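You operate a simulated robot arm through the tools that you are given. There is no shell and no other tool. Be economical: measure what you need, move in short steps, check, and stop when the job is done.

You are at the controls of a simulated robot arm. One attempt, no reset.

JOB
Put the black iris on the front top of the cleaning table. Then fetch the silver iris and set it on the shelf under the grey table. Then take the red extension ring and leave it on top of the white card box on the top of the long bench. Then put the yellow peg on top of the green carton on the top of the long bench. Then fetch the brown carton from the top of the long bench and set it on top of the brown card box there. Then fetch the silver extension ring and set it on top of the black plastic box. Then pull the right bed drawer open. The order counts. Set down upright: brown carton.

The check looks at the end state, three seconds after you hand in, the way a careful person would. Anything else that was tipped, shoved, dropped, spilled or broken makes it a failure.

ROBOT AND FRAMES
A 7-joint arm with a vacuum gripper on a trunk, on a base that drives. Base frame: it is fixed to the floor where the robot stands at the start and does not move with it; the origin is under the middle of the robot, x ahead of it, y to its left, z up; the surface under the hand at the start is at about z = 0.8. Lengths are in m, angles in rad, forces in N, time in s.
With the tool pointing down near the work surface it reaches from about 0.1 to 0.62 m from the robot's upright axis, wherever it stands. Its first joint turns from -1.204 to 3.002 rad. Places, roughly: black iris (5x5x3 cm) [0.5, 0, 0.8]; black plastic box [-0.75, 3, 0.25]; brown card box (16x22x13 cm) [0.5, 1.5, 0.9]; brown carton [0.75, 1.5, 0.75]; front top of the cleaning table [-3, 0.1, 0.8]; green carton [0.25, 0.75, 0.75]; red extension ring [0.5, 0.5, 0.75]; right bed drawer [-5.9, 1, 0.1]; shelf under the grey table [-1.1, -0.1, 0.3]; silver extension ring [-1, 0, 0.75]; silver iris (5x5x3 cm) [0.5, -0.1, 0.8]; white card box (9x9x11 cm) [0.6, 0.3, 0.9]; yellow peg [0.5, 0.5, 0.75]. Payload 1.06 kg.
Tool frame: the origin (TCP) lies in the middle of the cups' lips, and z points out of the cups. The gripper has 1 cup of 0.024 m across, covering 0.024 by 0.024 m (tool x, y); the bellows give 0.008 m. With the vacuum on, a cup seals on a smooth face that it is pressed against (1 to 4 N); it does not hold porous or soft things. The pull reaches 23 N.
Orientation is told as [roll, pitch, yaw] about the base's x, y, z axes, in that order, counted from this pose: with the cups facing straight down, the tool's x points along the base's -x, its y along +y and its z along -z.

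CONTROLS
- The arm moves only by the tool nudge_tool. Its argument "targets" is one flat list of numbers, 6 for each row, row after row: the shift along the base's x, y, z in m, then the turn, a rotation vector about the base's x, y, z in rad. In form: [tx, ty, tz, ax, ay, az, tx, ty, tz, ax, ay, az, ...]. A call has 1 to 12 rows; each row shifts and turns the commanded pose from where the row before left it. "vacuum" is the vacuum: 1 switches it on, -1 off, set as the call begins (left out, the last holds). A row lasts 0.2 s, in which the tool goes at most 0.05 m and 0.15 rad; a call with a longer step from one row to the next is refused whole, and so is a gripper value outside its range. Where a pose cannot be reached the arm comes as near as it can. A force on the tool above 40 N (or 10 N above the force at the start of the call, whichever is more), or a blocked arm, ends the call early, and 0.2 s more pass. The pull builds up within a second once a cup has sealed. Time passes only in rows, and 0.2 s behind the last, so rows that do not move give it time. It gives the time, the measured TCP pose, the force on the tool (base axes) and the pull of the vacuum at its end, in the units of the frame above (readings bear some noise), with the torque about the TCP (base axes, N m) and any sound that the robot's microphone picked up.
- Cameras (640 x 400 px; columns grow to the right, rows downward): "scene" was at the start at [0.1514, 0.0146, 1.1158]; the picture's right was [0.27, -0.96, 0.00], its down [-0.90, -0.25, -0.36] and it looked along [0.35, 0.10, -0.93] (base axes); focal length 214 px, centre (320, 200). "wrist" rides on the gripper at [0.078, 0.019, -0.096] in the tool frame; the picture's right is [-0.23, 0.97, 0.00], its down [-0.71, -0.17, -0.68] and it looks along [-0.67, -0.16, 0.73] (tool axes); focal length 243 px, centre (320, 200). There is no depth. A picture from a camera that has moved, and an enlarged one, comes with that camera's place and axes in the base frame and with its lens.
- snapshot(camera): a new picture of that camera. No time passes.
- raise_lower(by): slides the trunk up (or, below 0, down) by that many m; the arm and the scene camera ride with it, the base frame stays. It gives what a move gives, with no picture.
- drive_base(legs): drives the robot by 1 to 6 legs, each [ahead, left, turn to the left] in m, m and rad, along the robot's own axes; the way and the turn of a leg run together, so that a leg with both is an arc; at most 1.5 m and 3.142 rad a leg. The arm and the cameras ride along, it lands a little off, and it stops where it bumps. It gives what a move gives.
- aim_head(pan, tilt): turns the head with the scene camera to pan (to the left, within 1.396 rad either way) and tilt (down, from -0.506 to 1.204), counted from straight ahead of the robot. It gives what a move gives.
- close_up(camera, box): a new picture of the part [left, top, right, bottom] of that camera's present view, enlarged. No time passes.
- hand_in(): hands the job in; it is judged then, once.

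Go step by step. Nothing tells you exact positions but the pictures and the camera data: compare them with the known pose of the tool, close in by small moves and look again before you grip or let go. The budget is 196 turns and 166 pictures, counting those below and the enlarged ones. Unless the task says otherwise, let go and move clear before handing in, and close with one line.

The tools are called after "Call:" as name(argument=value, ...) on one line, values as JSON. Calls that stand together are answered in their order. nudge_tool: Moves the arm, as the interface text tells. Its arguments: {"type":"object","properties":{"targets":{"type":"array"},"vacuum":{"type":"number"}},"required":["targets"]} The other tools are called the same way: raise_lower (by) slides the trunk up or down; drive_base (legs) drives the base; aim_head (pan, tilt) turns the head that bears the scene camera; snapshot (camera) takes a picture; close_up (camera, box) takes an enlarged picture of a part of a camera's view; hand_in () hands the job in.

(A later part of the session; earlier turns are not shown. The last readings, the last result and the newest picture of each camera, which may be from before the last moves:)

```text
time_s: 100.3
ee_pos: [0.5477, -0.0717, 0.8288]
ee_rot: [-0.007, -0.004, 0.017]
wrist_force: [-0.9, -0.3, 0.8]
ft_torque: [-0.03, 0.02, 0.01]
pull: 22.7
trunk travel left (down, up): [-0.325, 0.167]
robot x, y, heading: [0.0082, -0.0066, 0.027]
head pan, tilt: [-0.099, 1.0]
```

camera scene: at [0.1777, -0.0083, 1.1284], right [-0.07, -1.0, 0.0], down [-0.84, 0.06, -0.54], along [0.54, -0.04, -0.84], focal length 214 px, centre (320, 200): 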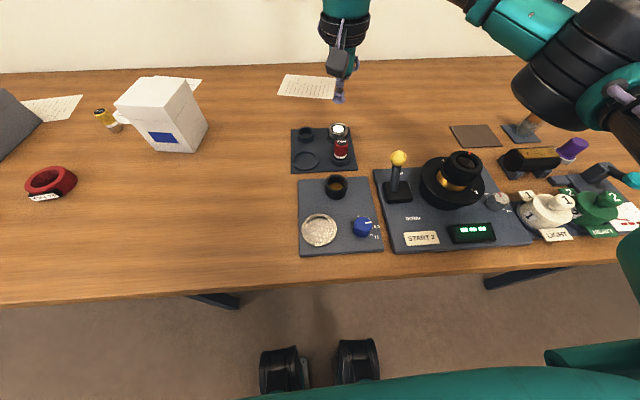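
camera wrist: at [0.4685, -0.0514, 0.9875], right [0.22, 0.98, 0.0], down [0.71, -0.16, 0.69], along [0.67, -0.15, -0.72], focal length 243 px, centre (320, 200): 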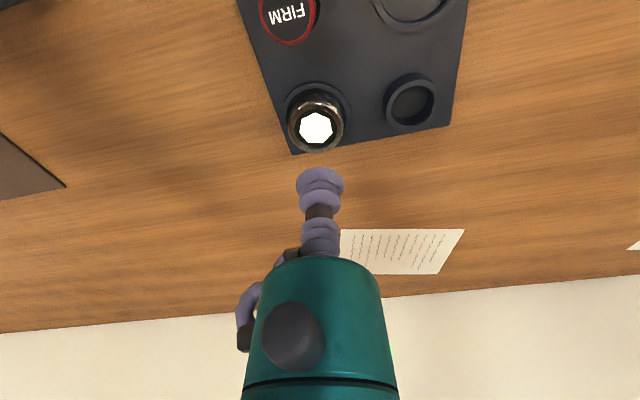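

Sealed. I lift it out and pull back to a carry pose.

Call:
nudge_tool(targets=[0, 0, 0.01, 0, 0, 0, 0, 0, 0.02, 0, 0, 0, 0, 0, 0.04, 0, 0, 0, 0, 0, 0.04, 0, 0, 0, 0, 0, 0.04, 0, 0, 0, 0, 0, 0.03, 0, 0, 0, -0.036, 0.026, 0, 0, 0, 0, -0.036, 0.026, 0, 0, 0, 0, -0.036, 0.026, 0, 0, 0, 0, -0.036, 0.026, 0, 0, 0, 0])

Call:
snapshot(camera="wrist")

Call:
drive_base(legs=[[-0.2, 0, 0], [0, 0, 3.1]])

Call:
aim_head(pan=0, tilt=0.7)

Call:
snapshot(camera="scene")

Call:
snapshot(camera="wrist")

```text
time_s: 102.5
ee_pos: [0.4046, 0.0311, 1.011]
ee_rot: [-0.004, -0.004, 0.014]
wrist_force: [-0.1, -0.9, -0.7]
ft_torque: [0.0, -0.01, -0.01]
pull: 22.8
trunk travel left (down, up): [-0.325, 0.167]
robot x, y, heading: [0.0095, -0.0111, 0.034]
head pan, tilt: [-0.099, 1.0]
```

```text
128 pictures are left
camera wrist: at [0.3264, 0.0499, 1.1057], right [0.22, 0.98, 0.0], down [0.71, -0.16, 0.69], along [0.67, -0.16, -0.73], focal length 243 px, centre (320, 200)
```

wrist: 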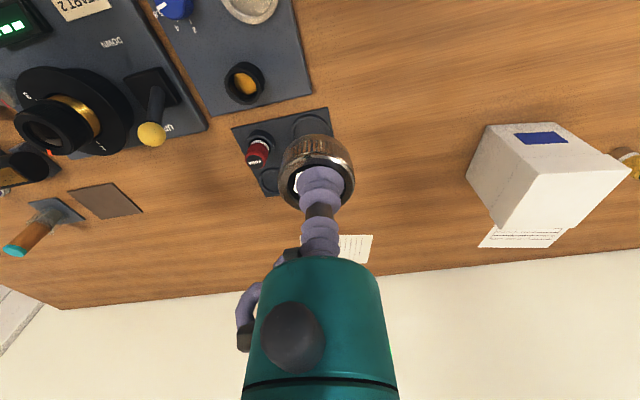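

```text
time_s: 111.3
ee_pos: [-0.5839, -0.0177, 1.0095]
ee_rot: [-0.003, -0.004, 3.079]
wrist_force: [0.3, -0.8, -1.0]
ft_torque: [-0.03, 0.01, -0.01]
pull: 22.4
trunk travel left (down, up): [-0.325, 0.167]
robot x, y, heading: [-0.1883, -0.0079, 3.091]
head pan, tilt: [-0.099, 1.0]
```

```text
time_s: 112.1
ee_pos: [-0.5831, -0.0173, 1.0109]
ee_rot: [-0.005, -0.004, 3.079]
wrist_force: [0.4, 0.0, -0.5]
ft_torque: [0.0, -0.02, 0.01]
pull: 22.9
trunk travel left (down, up): [-0.325, 0.167]
robot x, y, heading: [-0.1815, -0.0116, 3.088]
head pan, tilt: [0.0, 0.7]
```

```text
127 pictures are left
camera scene: at [-0.3659, -0.0021, 1.1517], right [0.05, 1.0, 0.0], down [0.64, -0.03, -0.76], along [-0.76, 0.04, -0.64], focal length 214 px, centre (320, 200)
```

scene: 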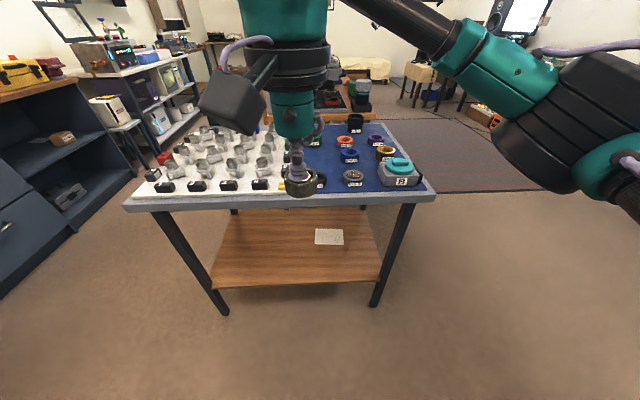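

```text
126 pictures are left
camera wrist: at [-0.5046, -0.0401, 1.1056], right [-0.3, -0.96, 0.0], down [-0.69, 0.21, 0.69], along [-0.66, 0.21, -0.73], focal length 243 px, centre (320, 200)
```

wrist: 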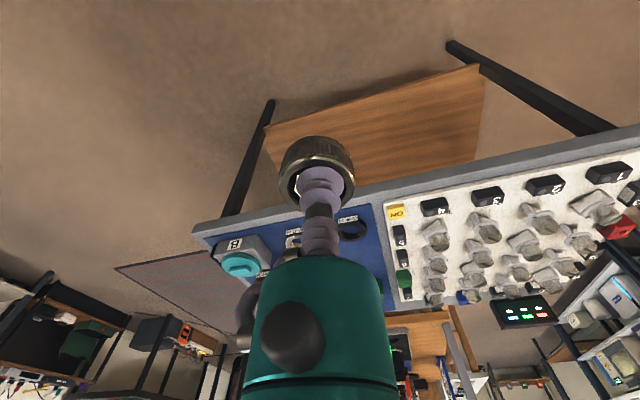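

The silver iris is held and the shelf under the grey table is in view (edge x≈-0.83). I lower the trunk and arm here in the free space, then will drive in under the table top.

Call:
raise_lower(by=-0.32)

Call:
snapshot(camera="scene")

Call:
nudge_tool(targets=[0, 0, -0.04, 0, 0, 0, 0, 0, -0.04, 0, 0, 0, 0, 0, -0.04, 0, 0, 0, 0, 0, -0.04, 0, 0, 0])

Call:
snapshot(camera="scene")

Call:
snapshot(camera="wrist")

```text
time_s: 115.2
ee_pos: [-0.5817, -0.0159, 0.6911]
ee_rot: [-0.004, -0.004, 3.08]
wrist_force: [0.7, 0.3, -0.4]
ft_torque: [-0.02, 0.02, 0.0]
pull: 22.5
trunk travel left (down, up): [-0.005, 0.487]
robot x, y, heading: [-0.1822, -0.0092, 3.091]
head pan, tilt: [0.0, 0.7]
```

```text
125 pictures are left
camera scene: at [-0.4579, 0.0026, 0.8255], right [0.05, 1.0, 0.0], down [0.64, -0.03, -0.76], along [-0.76, 0.04, -0.64], focal length 214 px, centre (320, 200)
```

scene: 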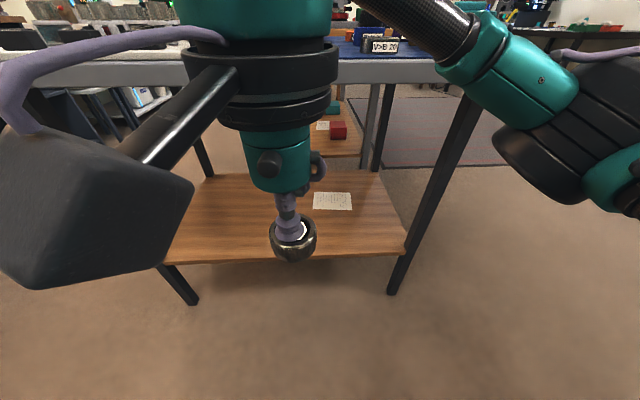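

```text
time_s: 116.2
ee_pos: [-0.5819, -0.0165, 0.5286]
ee_rot: [-0.004, -0.003, 3.08]
wrist_force: [0.0, 0.4, -0.4]
ft_torque: [0.02, 0.0, -0.05]
pull: 23.0
trunk travel left (down, up): [-0.005, 0.487]
robot x, y, heading: [-0.1869, -0.0102, 3.09]
head pan, tilt: [0.0, 0.7]
```

```text
124 pictures are left
camera scene: at [-0.4579, 0.0026, 0.8255], right [0.05, 1.0, 0.0], down [0.64, -0.03, -0.76], along [-0.76, 0.04, -0.64], focal length 214 px, centre (320, 200)
```

scene: 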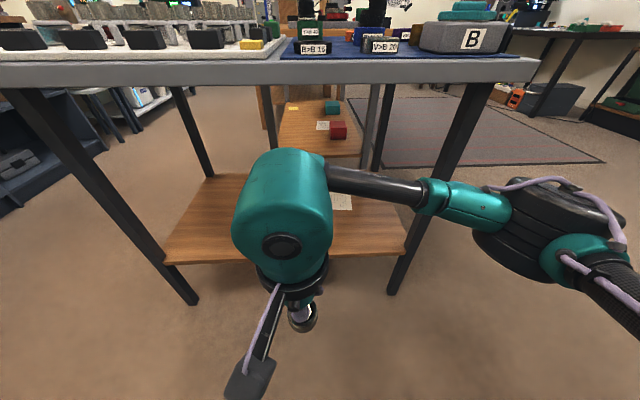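

```text
123 pictures are left
camera wrist: at [-0.5042, -0.0401, 0.6241], right [-0.3, -0.96, 0.0], down [-0.69, 0.21, 0.69], along [-0.66, 0.21, -0.73], focal length 243 px, centre (320, 200)
```

wrist: 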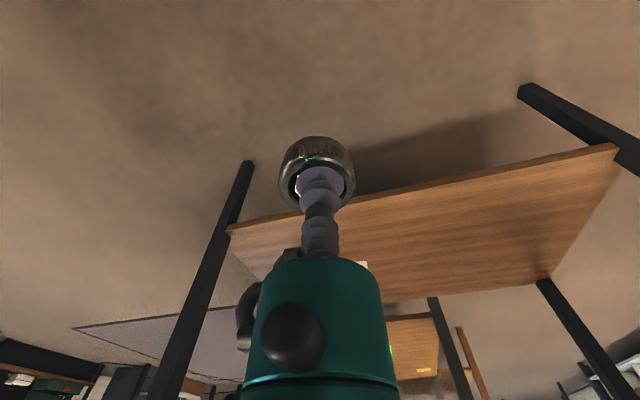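

The shelf surface is at about z=0.28 with its edge at x≈-0.84, table underside at ≈0.75. I extend the arm forward and lower while still outside.

Call:
nudge_tool(targets=[-0.03, 0, -0.03, 0, 0, 0, -0.03, 0, -0.03, 0, 0, 0, -0.03, 0, -0.03, 0, 0, 0, -0.03, 0, -0.02, 0, 0, 0, 0, 0, -0.03, 0, 0, 0])

Call:
snapshot(camera="scene")

Call:
snapshot(camera="wrist")

```text
time_s: 117.4
ee_pos: [-0.7028, -0.0159, 0.389]
ee_rot: [-0.003, -0.003, 3.077]
wrist_force: [-0.8, 0.3, -1.4]
ft_torque: [-0.01, 0.02, -0.02]
pull: 22.9
trunk travel left (down, up): [-0.005, 0.487]
robot x, y, heading: [-0.1837, -0.0127, 3.089]
head pan, tilt: [0.0, 0.7]
```

```text
122 pictures are left
camera scene: at [-0.4579, 0.0026, 0.8255], right [0.05, 1.0, 0.0], down [0.64, -0.03, -0.76], along [-0.76, 0.04, -0.64], focal length 214 px, centre (320, 200)
```

scene: 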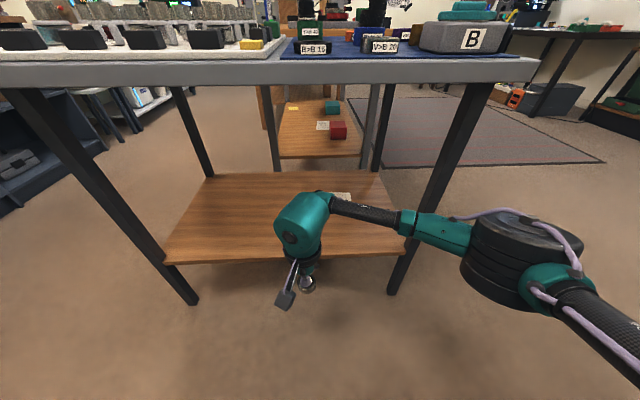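

```text
121 pictures are left
camera wrist: at [-0.6249, -0.0394, 0.4857], right [-0.3, -0.96, 0.0], down [-0.69, 0.21, 0.69], along [-0.66, 0.21, -0.73], focal length 243 px, centre (320, 200)
```

wrist: 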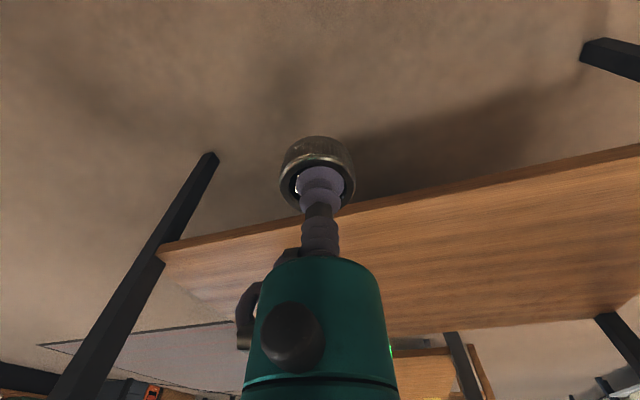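

The elbow would meet the right leg if I drove straight in; shifting left 0.19 m gives clearance. Then I drive ahead under the table.

Call:
drive_base(legs=[[0, 0.19, 0], [0.1, 0, 0]])

Call:
snapshot(camera="scene")

```text
time_s: 120.5
ee_pos: [-0.8118, -0.2031, 0.3897]
ee_rot: [-0.005, -0.004, 3.079]
wrist_force: [0.2, -0.3, -0.5]
ft_torque: [0.01, 0.01, -0.01]
pull: 22.9
trunk travel left (down, up): [-0.005, 0.487]
robot x, y, heading: [-0.2959, -0.1982, 3.088]
head pan, tilt: [0.0, 0.7]
```

```text
120 pictures are left
camera scene: at [-0.5679, -0.1843, 0.8255], right [0.05, 1.0, 0.0], down [0.64, -0.03, -0.77], along [-0.76, 0.04, -0.64], focal length 214 px, centre (320, 200)
```

scene: 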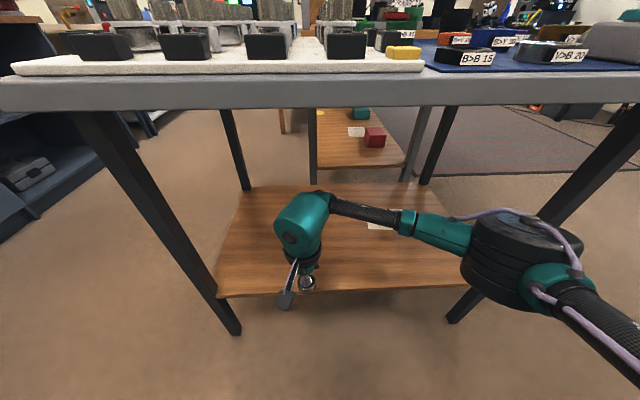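

Clearance looks good. I drive in the rest.

Call:
drive_base(legs=[[0.12, 0, 0]])

Call:
snapshot(camera="scene")

Call:
snapshot(camera="wrist")

```text
time_s: 121.7
ee_pos: [-0.9336, -0.1969, 0.3906]
ee_rot: [-0.004, -0.004, 3.08]
wrist_force: [0.2, -0.1, -0.3]
ft_torque: [0.01, 0.0, -0.03]
pull: 22.8
trunk travel left (down, up): [-0.005, 0.487]
robot x, y, heading: [-0.4156, -0.192, 3.089]
head pan, tilt: [0.0, 0.7]
```

```text
119 pictures are left
camera scene: at [-0.6884, -0.1782, 0.8255], right [0.05, 1.0, 0.0], down [0.64, -0.03, -0.77], along [-0.76, 0.04, -0.64], focal length 214 px, centre (320, 200)
```

scene: 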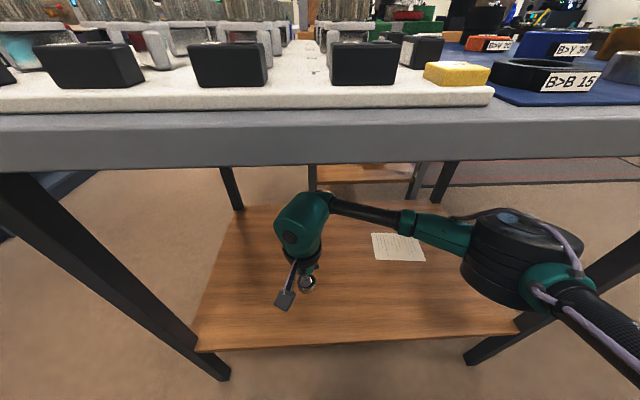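

```text
118 pictures are left
camera wrist: at [-0.8551, -0.2206, 0.486], right [-0.29, -0.96, 0.0], down [-0.69, 0.21, 0.69], along [-0.66, 0.21, -0.73], focal length 243 px, centre (320, 200)
```

wrist: 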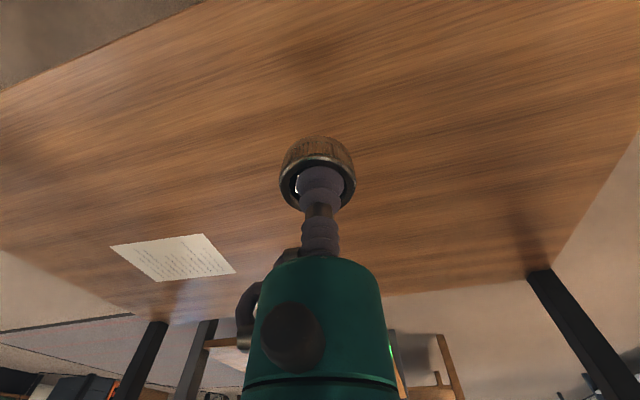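

Well inside the shelf with free wood below. I lower.

Call:
nudge_tool(targets=[0, 0, -0.03, 0, 0, 0, 0, 0, -0.02, 0, 0, 0, 0, 0, -0.008, 0, 0, 0, 0, 0, -0.005, 0, 0, 0, 0, 0, -0.004, 0, 0, 0, 0, 0, 0, 0, 0, 0])

Call:
close_up(camera="scene", box=[250, 230, 370, 320])

```text
time_s: 123.1
ee_pos: [-0.9332, -0.1965, 0.324]
ee_rot: [-0.005, -0.003, 3.081]
wrist_force: [-0.1, 0.4, -0.9]
ft_torque: [0.03, 0.0, 0.03]
pull: 23.1
trunk travel left (down, up): [-0.005, 0.487]
robot x, y, heading: [-0.4186, -0.192, 3.088]
head pan, tilt: [0.0, 0.7]
```

```text
4.44 times, centred on (310, 275) of scene
camera zoom: at [-0.6885, -0.1782, 0.8255], right [0.05, 1.0, 0.0], down [0.64, -0.03, -0.76], along [-0.76, 0.04, -0.64], focal length 953 px, centre (364, -133)
```

zoom: 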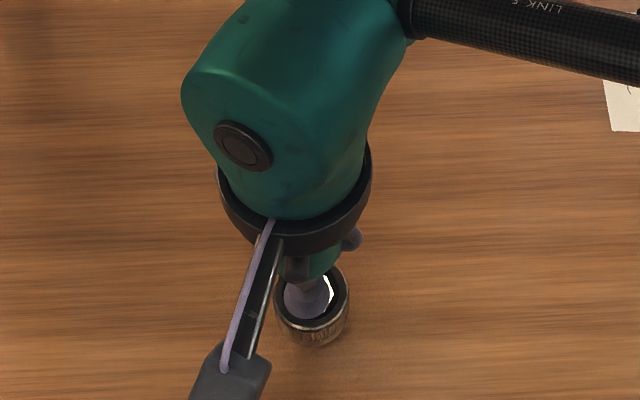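

Call:
nudge_tool(targets=[0, 0, -0.004, 0, 0, 0, 0, 0, -0.003, 0, 0, 0, 0, 0, -0.003, 0, 0, 0, 0, 0, 0, 0, 0, 0])

```text
time_s: 124.1
ee_pos: [-0.9325, -0.1974, 0.3129]
ee_rot: [-0.005, -0.004, 3.08]
wrist_force: [0.1, -0.3, -0.8]
ft_torque: [-0.02, 0.02, -0.01]
pull: 23.2
trunk travel left (down, up): [-0.005, 0.487]
robot x, y, heading: [-0.4168, -0.1915, 3.093]
head pan, tilt: [0.0, 0.7]
```

Call:
nudge_tool(targets=[0, 0, -0.003, 0, 0, 0, 0, 0, -0.003, 0, 0, 0, 0, 0, -0.003, 0, 0, 0, 0, 0, 0, 0, 0, 0])

Call:
close_up(camera="scene", box=[250, 230, 370, 320])

```text
time_s: 125.1
ee_pos: [-0.9321, -0.1974, 0.3042]
ee_rot: [-0.005, -0.003, 3.08]
wrist_force: [0.5, 0.5, 0.1]
ft_torque: [-0.02, -0.03, 0.0]
pull: 23.1
trunk travel left (down, up): [-0.005, 0.487]
robot x, y, heading: [-0.4158, -0.19, 3.093]
head pan, tilt: [0.0, 0.7]
```

```text
4.44 times, centred on (310, 275) of scene
camera zoom: at [-0.6885, -0.1782, 0.8255], right [0.05, 1.0, 0.0], down [0.64, -0.03, -0.76], along [-0.76, 0.04, -0.64], focal length 953 px, centre (364, -133)
```

zoom: 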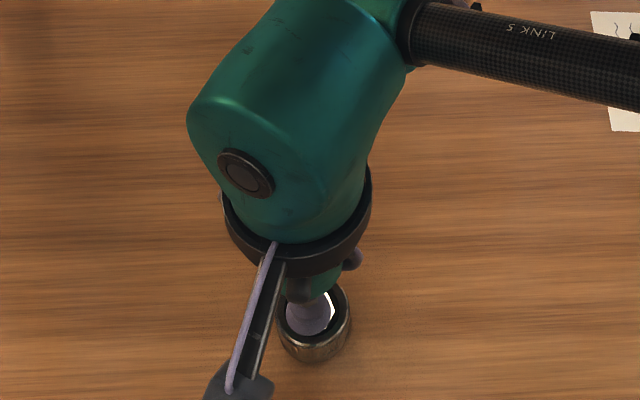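

Still no contact; I keep descending in fine steps (force is watched).

Call:
nudge_tool(targets=[0, 0, -0.003, 0, 0, 0, 0, 0, -0.003, 0, 0, 0, 0, 0, -0.003, 0, 0, 0, 0, 0, -0.003, 0, 0, 0, 0, 0, 0, 0, 0, 0])

Call:
snapshot(camera="wrist")

```text
time_s: 126.3
ee_pos: [-0.9343, -0.1961, 0.2941]
ee_rot: [-0.004, -0.006, 3.081]
wrist_force: [-0.1, 1.4, 18.0]
ft_torque: [-0.02, -0.01, -0.01]
pull: 22.9
trunk travel left (down, up): [-0.005, 0.487]
robot x, y, heading: [-0.4168, -0.19, 3.092]
head pan, tilt: [0.0, 0.7]
```

```text
115 pictures are left
camera wrist: at [-0.8549, -0.2203, 0.3891], right [-0.29, -0.96, 0.0], down [-0.69, 0.21, 0.69], along [-0.66, 0.2, -0.72], focal length 243 px, centre (320, 200)
```

wrist: 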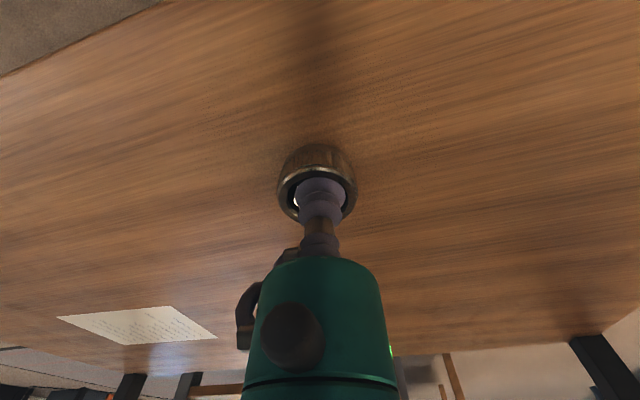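

Contact on the shelf. I ease off, release, rise, and back out.

Call:
nudge_tool(targets=[0, 0, 0.003, 0, 0, 0, 0, 0, 0.001, 0, 0, 0, 0, 0, 0, 0, 0, 0])

Call:
nudge_tool(targets=[0, 0, 0, 0, 0, 0, 0, 0, 0, 0, 0, 0, 0, 0, 0, 0, 0, 0, 0, 0, 0.005, 0, 0, 0, 0, 0, 0.01, 0, 0, 0, 0, 0, 0.03, 0, 0, 0, 0, 0, 0.04, 0, 0, 0], vacuum=-1)

Call:
snapshot(camera="wrist")

Call:
drive_base(legs=[[-0.28, 0, 0]])

Call:
snapshot(camera="scene")

```text
time_s: 127.1
ee_pos: [-0.9329, -0.1981, 0.296]
ee_rot: [-0.005, -0.003, 3.081]
wrist_force: [0.1, 0.8, -1.0]
ft_torque: [0.02, 0.01, 0.02]
pull: 22.9
trunk travel left (down, up): [-0.005, 0.487]
robot x, y, heading: [-0.4152, -0.1942, 3.093]
head pan, tilt: [0.0, 0.7]
```

```text
time_s: 128.7
ee_pos: [-0.9335, -0.1976, 0.3802]
ee_rot: [-0.006, -0.003, 3.08]
wrist_force: [-0.7, -0.9, 0.1]
ft_torque: [-0.01, 0.0, 0.02]
pull: 0.1
trunk travel left (down, up): [-0.005, 0.487]
robot x, y, heading: [-0.4201, -0.1928, 3.091]
head pan, tilt: [0.0, 0.7]
```

```text
114 pictures are left
camera wrist: at [-0.8561, -0.2205, 0.4771], right [-0.29, -0.96, 0.0], down [-0.69, 0.21, 0.69], along [-0.66, 0.21, -0.73], focal length 243 px, centre (320, 200)
```

wrist: 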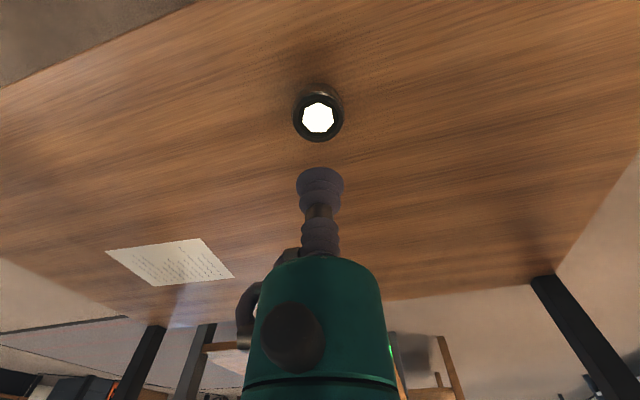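

```text
time_s: 130.7
ee_pos: [-0.6527, -0.2103, 0.382]
ee_rot: [-0.006, -0.002, 3.08]
wrist_force: [0.5, 1.1, -0.7]
ft_torque: [-0.02, 0.01, -0.02]
pull: 0.0
trunk travel left (down, up): [-0.005, 0.487]
robot x, y, heading: [-0.1351, -0.2047, 3.09]
head pan, tilt: [0.0, 0.7]
```

```text
113 pictures are left
camera scene: at [-0.4072, -0.1924, 0.8255], right [0.05, 1.0, 0.0], down [0.64, -0.03, -0.76], along [-0.76, 0.04, -0.64], focal length 214 px, centre (320, 200)
```

scene: 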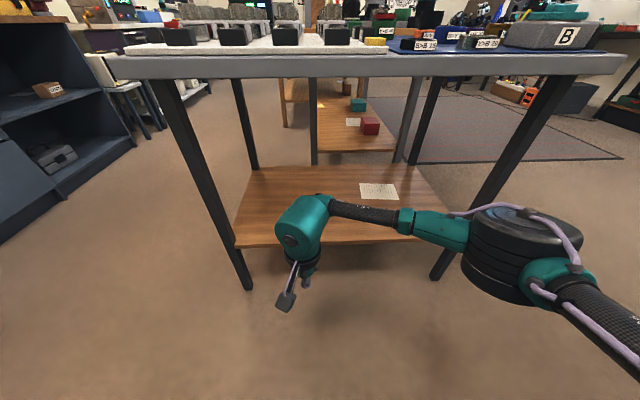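

The silver iris sits on the shelf. I raise the arm and trunk, then turn back to the bench toward the red ring.

Call:
nudge_tool(targets=[0.03, 0, 0.03, 0, 0, 0, 0.03, 0, 0.03, 0, 0, 0, 0.03, 0, 0.03, 0, 0, 0, 0.02, 0, 0.04, 0, 0, 0, 0, 0, 0.04, 0, 0, 0, 0, 0, 0.04, 0, 0, 0, 0, 0, 0.04, 0, 0, 0, 0, 0, 0.04, 0, 0, 0])

Call:
raise_lower(by=0.32)

Call:
drive_base(legs=[[0, 0, -3.09], [0, 0.6, 0], [0.1, 0, 0]])

Call:
aim_head(pan=0.0, tilt=0.9)

Call:
snapshot(camera="scene")

Call:
snapshot(camera="wrist")

```text
time_s: 132.5
ee_pos: [-0.5429, -0.2094, 0.6712]
ee_rot: [-0.005, -0.003, 3.079]
wrist_force: [0.0, 0.2, 1.0]
ft_torque: [-0.03, -0.03, -0.02]
pull: 0.1
trunk travel left (down, up): [-0.005, 0.487]
robot x, y, heading: [-0.1364, -0.2055, 3.092]
head pan, tilt: [0.0, 0.7]
```

```text
time_s: 135.7
ee_pos: [-0.5434, -0.2112, 0.992]
ee_rot: [-0.004, -0.004, 3.081]
wrist_force: [-0.9, 0.1, -0.3]
ft_torque: [-0.03, 0.02, -0.01]
pull: 0.1
trunk travel left (down, up): [-0.325, 0.167]
robot x, y, heading: [-0.1367, -0.2065, 3.094]
head pan, tilt: [0.0, 0.7]
```

```text
time_s: 149.5
ee_pos: [0.3858, 0.4106, 0.9902]
ee_rot: [-0.004, -0.003, -0.038]
wrist_force: [0.2, 0.8, -0.4]
ft_torque: [0.0, 0.01, 0.05]
pull: 0.2
trunk travel left (down, up): [-0.325, 0.167]
robot x, y, heading: [-0.025, 0.3964, -0.026]
head pan, tilt: [0.0, 0.7]
```

```text
time_s: 150.2
ee_pos: [0.3857, 0.4113, 0.991]
ee_rot: [-0.005, -0.004, -0.039]
wrist_force: [-0.6, 0.1, 0.2]
ft_torque: [-0.02, 0.02, -0.01]
pull: 0.2
trunk travel left (down, up): [-0.325, 0.167]
robot x, y, heading: [-0.0201, 0.3921, -0.025]
head pan, tilt: [0.0, 0.901]
```

```text
112 pictures are left
camera scene: at [0.151, 0.3909, 1.1356], right [-0.03, -1.0, 0.0], down [-0.78, 0.02, -0.62], along [0.62, -0.02, -0.78], focal length 214 px, centre (320, 200)
```

scene: 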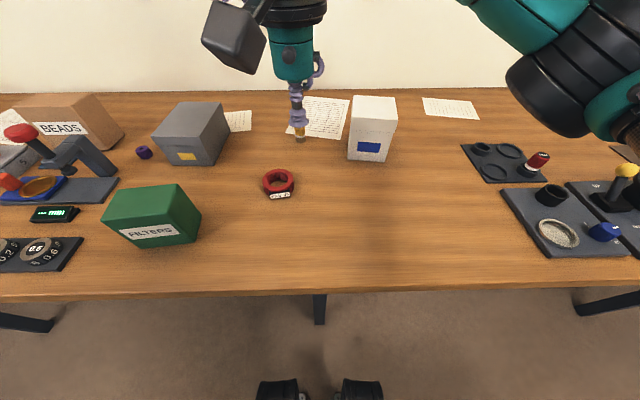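

```text
111 pictures are left
camera wrist: at [0.308, 0.4335, 1.0871], right [0.27, 0.96, 0.0], down [0.7, -0.2, 0.69], along [0.66, -0.19, -0.73], focal length 243 px, centre (320, 200)
```

wrist: 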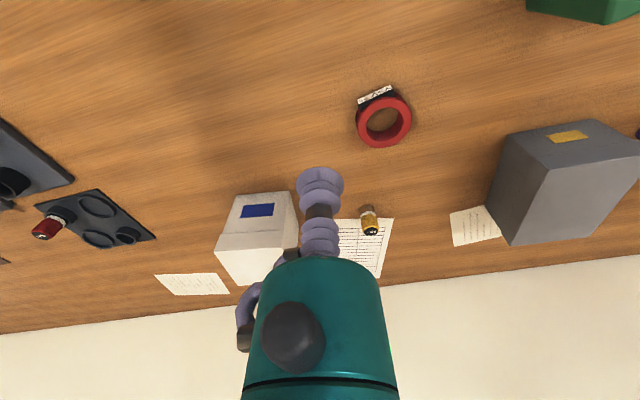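

Call:
close_up(camera="scene", box=[240, 110, 400, 210])

Call:
close_up(camera="wrist", box=[330, 60, 450, 150])

```text
4.00 times, centred on (320, 160) of scene
camera zoom: at [0.151, 0.3909, 1.1356], right [-0.03, -1.0, 0.0], down [-0.78, 0.02, -0.62], along [0.62, -0.02, -0.78], focal length 858 px, centre (320, 360)
```

zoom: 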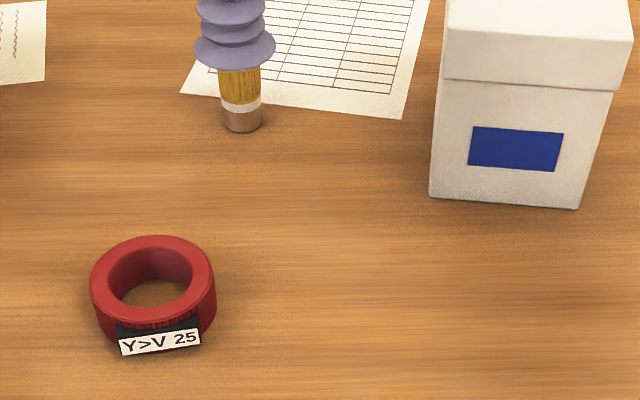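

```text
4.44 times, centred on (390, 105) of wrist
camera zoom: at [0.308, 0.4335, 1.0871], right [0.27, 0.96, 0.0], down [0.7, -0.2, 0.69], along [0.66, -0.19, -0.73], focal length 1078 px, centre (9, 622)
```

zoom: 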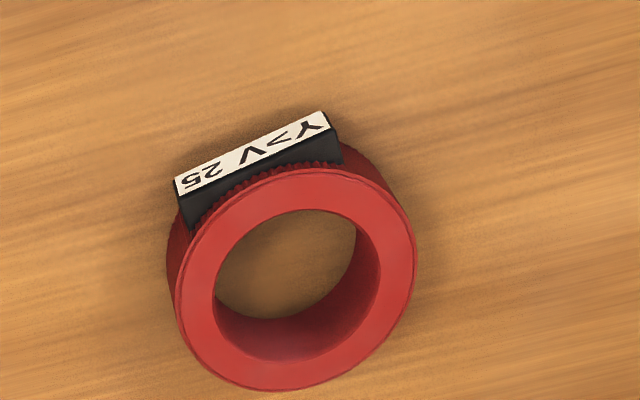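

The ring is a ~70 mm tube with ~11 mm wall, label on the near side. I hover above it for a precise look.

Call:
nudge_tool(targets=[0.035, 0.025, -0.01, 0, 0, 0, 0.035, 0.025, -0.02, 0, 0, 0, 0.005, 0.01, -0.04, 0, 0, 0, 0, 0, 0, 0, 0, 0])

Call:
snapshot(camera="wrist")

Call:
close_up(camera="scene", box=[220, 130, 340, 220])

```text
time_s: 151.2
ee_pos: [0.4614, 0.4713, 0.92]
ee_rot: [-0.005, -0.002, -0.039]
wrist_force: [-0.3, 0.2, 0.7]
ft_torque: [0.0, 0.0, -0.01]
pull: 0.1
trunk travel left (down, up): [-0.325, 0.167]
robot x, y, heading: [-0.0249, 0.3957, -0.029]
head pan, tilt: [0.0, 0.901]
```

```text
108 pictures are left
camera wrist: at [0.3847, 0.4945, 1.0161], right [0.27, 0.96, 0.0], down [0.7, -0.2, 0.69], along [0.66, -0.19, -0.73], focal length 243 px, centre (320, 200)
```

wrist: 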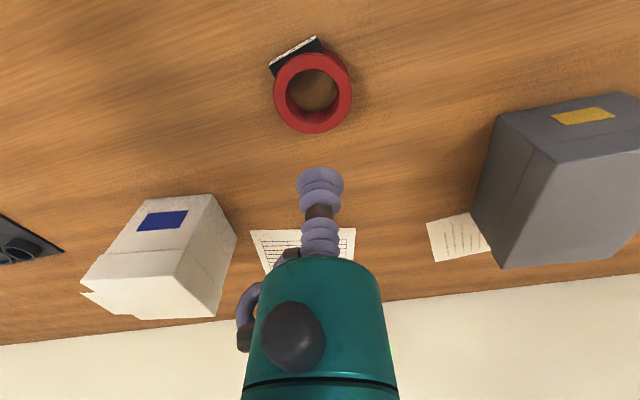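

```text
4.44 times, centred on (280, 175) of scene
camera zoom: at [0.151, 0.3909, 1.1356], right [-0.03, -1.0, 0.0], down [-0.78, 0.02, -0.62], along [0.62, -0.02, -0.78], focal length 953 px, centre (498, 311)
```

zoom: 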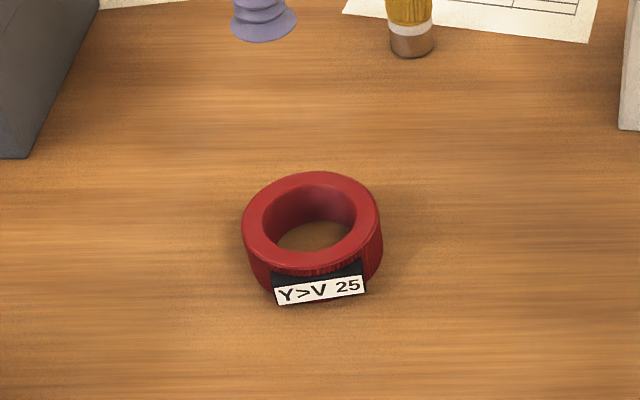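

Ring top is near z≈0.818, centre ≈(0.454, 0.469). I go above the wall on the label side and check.

Call:
nudge_tool(targets=[-0.035, -0.002, -0.03, 0, 0, 0, 0, 0, -0.04, 0, 0, 0, 0, 0, -0.01, 0, 0, 0, 0, 0, 0, 0, 0, 0])

Call:
snapshot(camera="wrist")

Call:
close_up(camera="scene", box=[220, 130, 340, 220])

```text
time_s: 152.2
ee_pos: [0.4257, 0.4689, 0.8411]
ee_rot: [-0.004, -0.004, -0.038]
wrist_force: [-0.1, 0.0, 0.0]
ft_torque: [0.01, 0.03, -0.01]
pull: 0.1
trunk travel left (down, up): [-0.325, 0.167]
robot x, y, heading: [-0.0212, 0.3941, -0.026]
head pan, tilt: [0.0, 0.901]
```

```text
106 pictures are left
camera wrist: at [0.349, 0.4917, 0.9362], right [0.27, 0.96, 0.0], down [0.7, -0.2, 0.69], along [0.66, -0.19, -0.73], focal length 243 px, centre (320, 200)
```

wrist: 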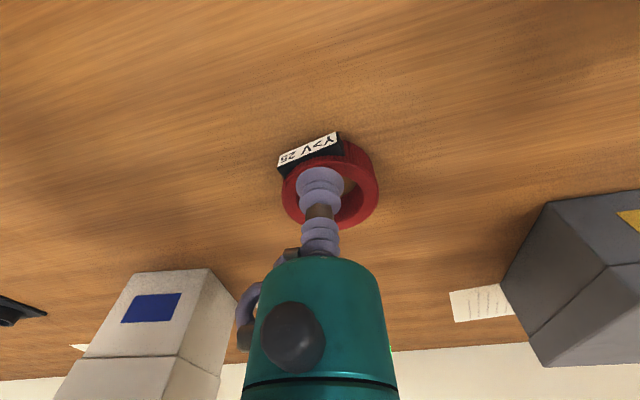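

```text
4.44 times, centred on (280, 175) of scene
camera zoom: at [0.151, 0.3909, 1.1356], right [-0.03, -1.0, 0.0], down [-0.78, 0.02, -0.62], along [0.62, -0.02, -0.78], focal length 953 px, centre (498, 311)
```

zoom: 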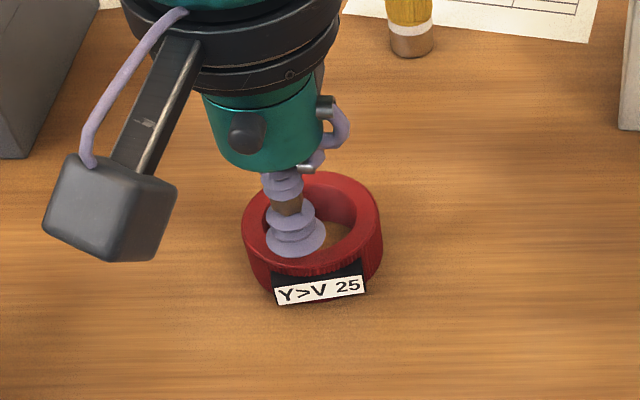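

The cup hovers roughly over the near wall; I shift 7 mm in +x and descend gently with vacuum to test a seal on the rim.

Call:
nudge_tool(targets=[0.007, 0, -0.01, 0, 0, 0, 0, 0, -0.005, 0, 0, 0, 0, 0, -0.003, 0, 0, 0, 0, 0, -0.003, 0, 0, 0, 0, 0, 0, 0, 0, 0], vacuum=1)

Call:
close_up(camera="scene", box=[240, 145, 320, 205])

```text
time_s: 153.4
ee_pos: [0.4335, 0.4693, 0.8222]
ee_rot: [-0.003, -0.005, -0.039]
wrist_force: [7.0, 1.8, 17.8]
ft_torque: [0.04, 0.03, 0.02]
pull: 22.8
trunk travel left (down, up): [-0.325, 0.167]
robot x, y, heading: [-0.0255, 0.3946, -0.03]
head pan, tilt: [0.0, 0.901]
```

```text
6.67 times, centred on (280, 175) of scene
camera zoom: at [0.1507, 0.3909, 1.1357], right [-0.03, -1.0, 0.0], down [-0.78, 0.02, -0.62], along [0.62, -0.02, -0.78], focal length 1430 px, centre (587, 367)
```

zoom: 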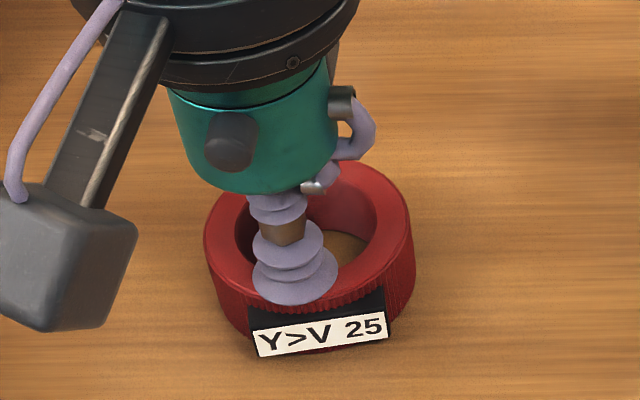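

It sealed on the rim. I lift the ring.

Call:
nudge_tool(targets=[0, 0, 0.003, 0, 0, 0, 0, 0, 0.01, 0, 0, 0, 0, 0, 0.02, 0, 0, 0, 0, 0, 0.04, 0, 0, 0, 0, 0, 0.04, 0, 0, 0, 0, 0, 0.04, 0, 0, 0, 0, 0, 0.03, 0, 0, 0])

Call:
snapshot(camera="wrist")

Call:
snapshot(camera="scene")

```text
time_s: 155.0
ee_pos: [0.4324, 0.4691, 1.0026]
ee_rot: [-0.005, -0.002, -0.04]
wrist_force: [0.5, -0.7, -1.4]
ft_torque: [-0.02, 0.03, 0.03]
pull: 22.7
trunk travel left (down, up): [-0.325, 0.167]
robot x, y, heading: [-0.0203, 0.3932, -0.031]
head pan, tilt: [0.0, 0.901]
```

```text
103 pictures are left
camera wrist: at [0.3548, 0.4916, 1.0982], right [0.27, 0.96, 0.0], down [0.7, -0.2, 0.69], along [0.66, -0.19, -0.73], focal length 243 px, centre (320, 200)
```

wrist: 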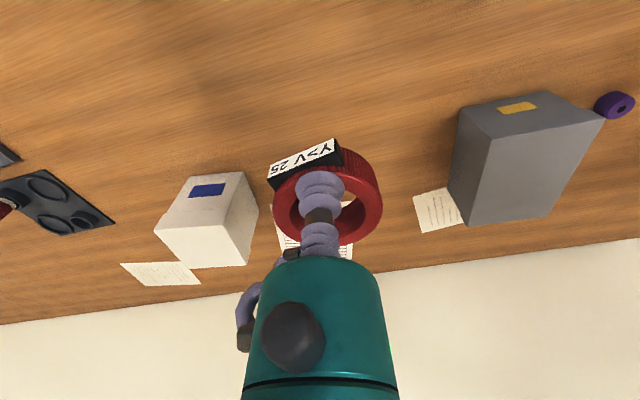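

```text
102 pictures are left
camera scene: at [0.1509, 0.391, 1.1356], right [-0.03, -1.0, 0.0], down [-0.78, 0.02, -0.62], along [0.62, -0.02, -0.78], focal length 214 px, centre (320, 200)
```

scene: 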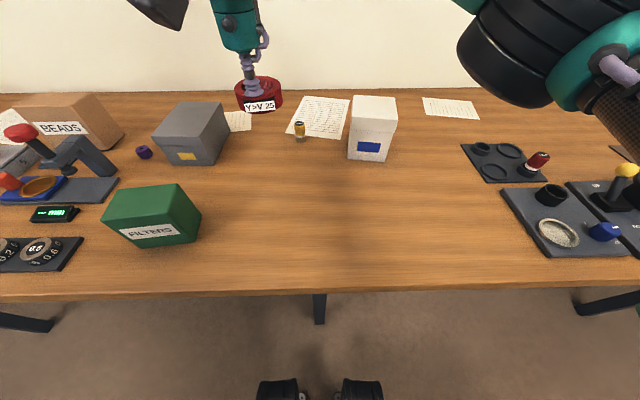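

Ring held level. Now I measure the white box's top.

Call:
close_up(camera="scene", box=[330, 80, 420, 170])

Call:
close_up(camera="wrist", box=[140, 160, 280, 280])

```text
4.44 times, centred on (375, 125) of scene
camera zoom: at [0.1509, 0.391, 1.1356], right [-0.03, -1.0, 0.0], down [-0.78, 0.02, -0.62], along [0.62, -0.02, -0.78], focal length 953 px, centre (76, 533)
```

zoom: 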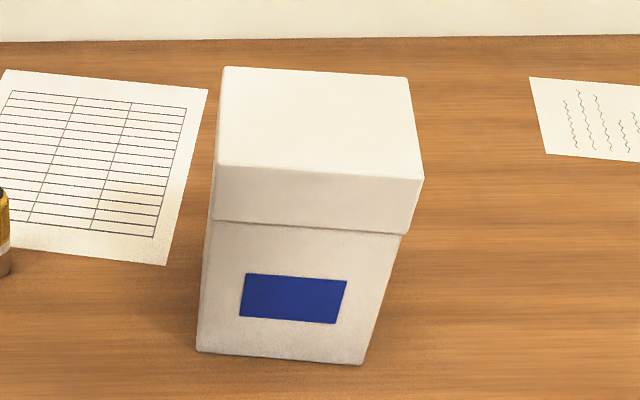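

```text
3.33 times, centred on (210, 220) of wrist
camera zoom: at [0.3548, 0.4916, 1.0982], right [0.27, 0.96, 0.0], down [0.7, -0.2, 0.69], along [0.66, -0.19, -0.73], focal length 809 px, centre (687, 133)
```

zoom: 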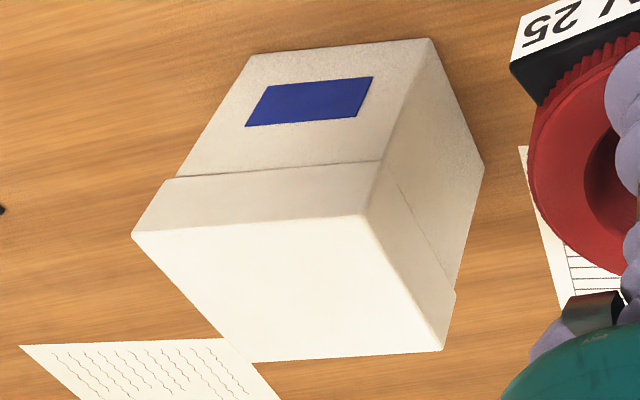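

Box top centre is at about (0.573, 0.266), z≈0.907. I carry the ring so its centre goes there.

Call:
nudge_tool(targets=[0.024, -0.04, 0, 0, 0, 0, 0.024, -0.04, 0, 0, 0, 0, 0.024, -0.04, 0, 0, 0, 0, 0.024, -0.04, 0, 0, 0, 0, 0.024, -0.04, 0, 0, 0, 0, 0, 0, -0.03, 0, 0, 0, 0, 0, -0.01, 0, 0, 0, 0, 0, 0, 0, 0, 0])

Call:
snapshot(camera="wrist")

Call:
close_up(camera="scene", box=[310, 60, 430, 150])

```text
time_s: 156.8
ee_pos: [0.552, 0.266, 0.9635]
ee_rot: [-0.005, -0.002, -0.039]
wrist_force: [1.4, 0.2, -1.4]
ft_torque: [0.0, 0.06, -0.04]
pull: 22.5
trunk travel left (down, up): [-0.325, 0.167]
robot x, y, heading: [-0.0215, 0.399, -0.025]
head pan, tilt: [0.0, 0.901]
```

```text
99 pictures are left
camera wrist: at [0.475, 0.29, 1.0588], right [0.27, 0.96, 0.0], down [0.7, -0.2, 0.69], along [0.66, -0.19, -0.73], focal length 243 px, centre (320, 200)
```

wrist: 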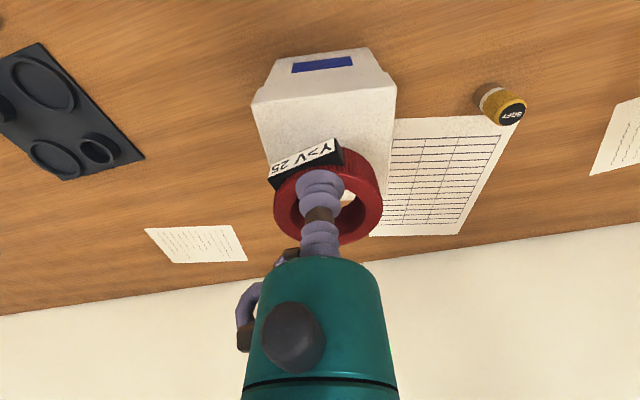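

```text
4.44 times, centred on (370, 105) of scene
camera zoom: at [0.1511, 0.3909, 1.1356], right [-0.03, -1.0, 0.0], down [-0.78, 0.02, -0.62], along [0.62, -0.02, -0.78], focal length 953 px, centre (98, 622)
```

zoom: 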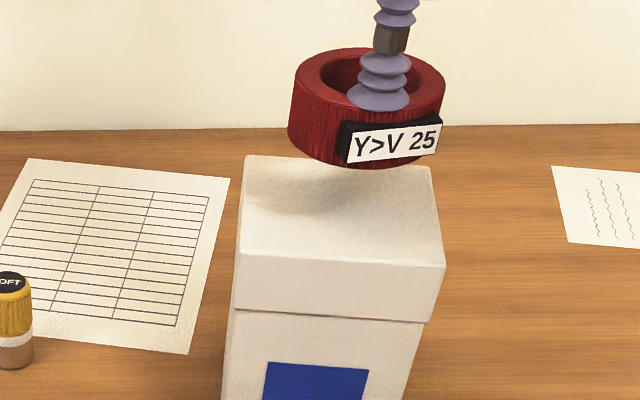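

Ring is centred over the box. I lower it to contact.

Call:
nudge_tool(targets=[0, 0.002, -0.02, 0, 0, 0, 0, 0, -0.005, 0, 0, 0, 0, 0, -0.003, 0, 0, 0, 0, 0, 0, 0, 0, 0])

Call:
close_up(camera="scene", box=[310, 60, 430, 150])

```text
time_s: 157.8
ee_pos: [0.5522, 0.2706, 0.9352]
ee_rot: [-0.004, -0.003, -0.039]
wrist_force: [-0.4, -0.1, 0.0]
ft_torque: [-0.03, -0.01, 0.03]
pull: 23.0
trunk travel left (down, up): [-0.325, 0.167]
robot x, y, heading: [-0.0216, 0.398, -0.029]
head pan, tilt: [0.0, 0.901]
```

```text
4.44 times, centred on (370, 105) of scene
camera zoom: at [0.1511, 0.3909, 1.1356], right [-0.03, -1.0, 0.0], down [-0.78, 0.02, -0.62], along [0.62, -0.02, -0.78], focal length 953 px, centre (98, 622)
```

zoom: 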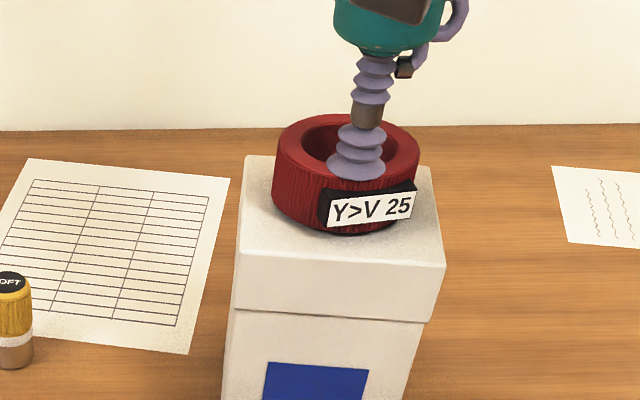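

Call:
nudge_tool(targets=[0, 0, -0.003, 0, 0, 0, 0, 0, -0.003, 0, 0, 0, 0, 0, 0, 0, 0, 0])

Call:
close_up(camera="scene", box=[310, 60, 430, 150])

```text
time_s: 158.6
ee_pos: [0.5514, 0.2714, 0.9313]
ee_rot: [-0.002, -0.008, -0.039]
wrist_force: [1.9, -3.8, 18.9]
ft_torque: [0.07, 0.01, -0.05]
pull: 23.5
trunk travel left (down, up): [-0.325, 0.167]
robot x, y, heading: [-0.0258, 0.3955, -0.026]
head pan, tilt: [0.0, 0.901]
```

```text
4.44 times, centred on (370, 105) of scene
camera zoom: at [0.1499, 0.3907, 1.1359], right [-0.03, -1.0, 0.0], down [-0.78, 0.02, -0.62], along [0.62, -0.02, -0.78], focal length 953 px, centre (98, 622)
```

zoom: 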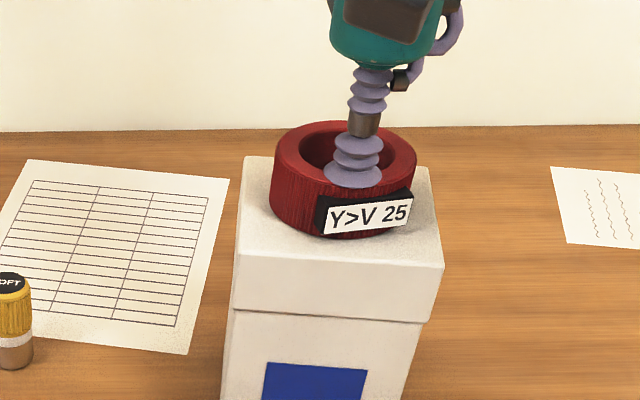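

Seated on the box. I ease, release, rise, and look at the yellow peg and green carton.

Call:
nudge_tool(targets=[0, 0, 0.003, 0, 0, 0, 0, 0, 0, 0, 0, 0])

Call:
nudge_tool(targets=[0, 0, 0, 0, 0, 0, 0, 0, 0, 0, 0, 0, 0, 0, 0, 0, 0, 0, 0, 0, 0.005, 0, 0, 0, 0, 0, 0.01, 0, 0, 0, 0, 0, 0.03, 0, 0, 0, -0.02, 0.04, 0.01, 0, 0, 0, -0.02, 0.04, 0, 0, 0, 0, 0, 0.04, 0, 0, 0, 0, 0, 0.04, 0, 0, 0, 0], vacuum=-1)

Call:
snapshot(camera="wrist")

Call:
snapshot(camera="scene")

```text
time_s: 159.2
ee_pos: [0.5522, 0.2705, 0.9311]
ee_rot: [-0.005, 0.0, -0.038]
wrist_force: [0.1, -1.5, 1.9]
ft_torque: [0.08, -0.01, -0.03]
pull: 22.8
trunk travel left (down, up): [-0.325, 0.167]
robot x, y, heading: [-0.02, 0.4002, -0.033]
head pan, tilt: [0.0, 0.901]
```

```text
time_s: 161.4
ee_pos: [0.5101, 0.4313, 0.9873]
ee_rot: [-0.005, -0.003, -0.038]
wrist_force: [-0.2, -0.1, -0.1]
ft_torque: [-0.01, 0.02, 0.01]
pull: 0.0
trunk travel left (down, up): [-0.325, 0.167]
robot x, y, heading: [-0.0209, 0.3958, -0.028]
head pan, tilt: [0.0, 0.901]
```

```text
95 pictures are left
camera wrist: at [0.4344, 0.4553, 1.0832], right [0.27, 0.96, 0.0], down [0.7, -0.2, 0.69], along [0.66, -0.19, -0.73], focal length 243 px, centre (320, 200)
```

wrist: 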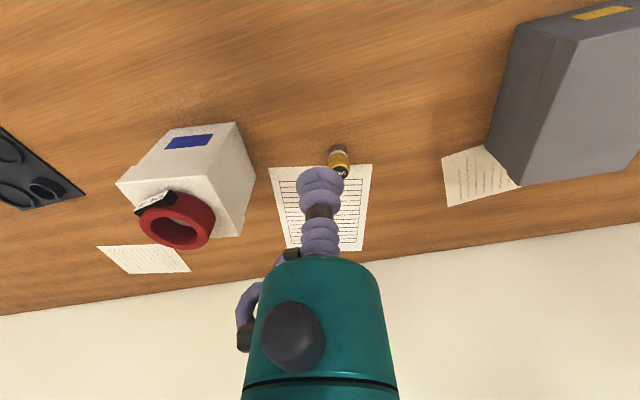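

```text
94 pictures are left
camera scene: at [0.1509, 0.3914, 1.1356], right [-0.03, -1.0, 0.0], down [-0.78, 0.02, -0.62], along [0.62, -0.02, -0.78], focal length 214 px, centre (320, 200)
```

scene: 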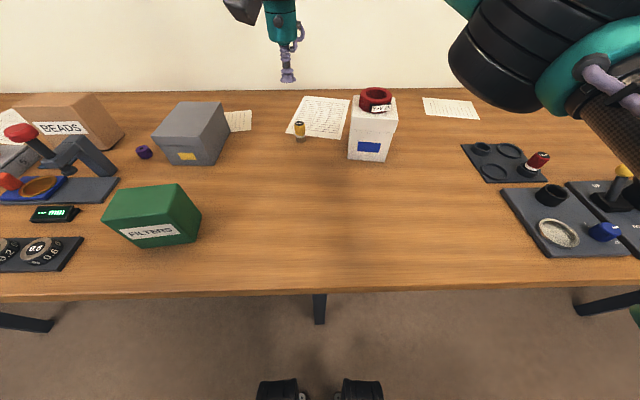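

Call:
close_up(camera="scene", box=[270, 80, 430, 170])

Call:
close_up(camera="wrist", box=[290, 130, 380, 190])

```text
4.00 times, centred on (350, 125) of scene
camera zoom: at [0.1509, 0.3914, 1.1356], right [-0.03, -1.0, 0.0], down [-0.78, 0.02, -0.62], along [0.62, -0.02, -0.78], focal length 858 px, centre (200, 500)
```

zoom: 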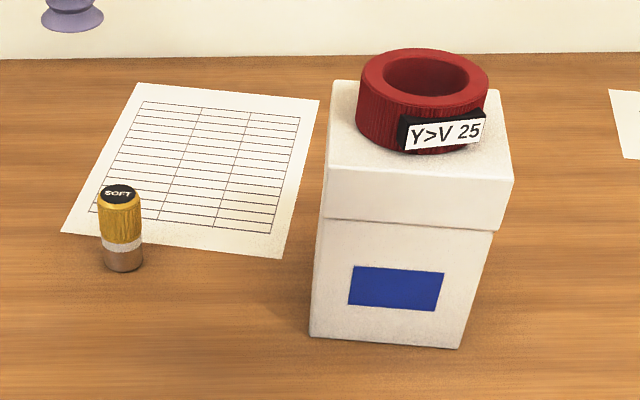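

```text
6.67 times, centred on (335, 160) of wrist
camera zoom: at [0.4344, 0.4553, 1.0832], right [0.27, 0.96, 0.0], down [0.7, -0.2, 0.69], along [0.66, -0.19, -0.73], focal length 1618 px, centre (220, 467)
```

zoom: 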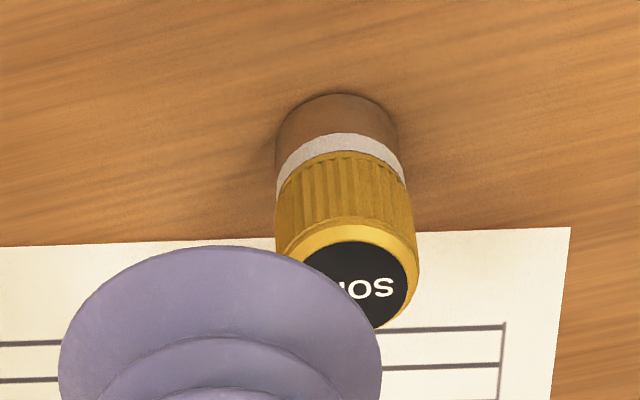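

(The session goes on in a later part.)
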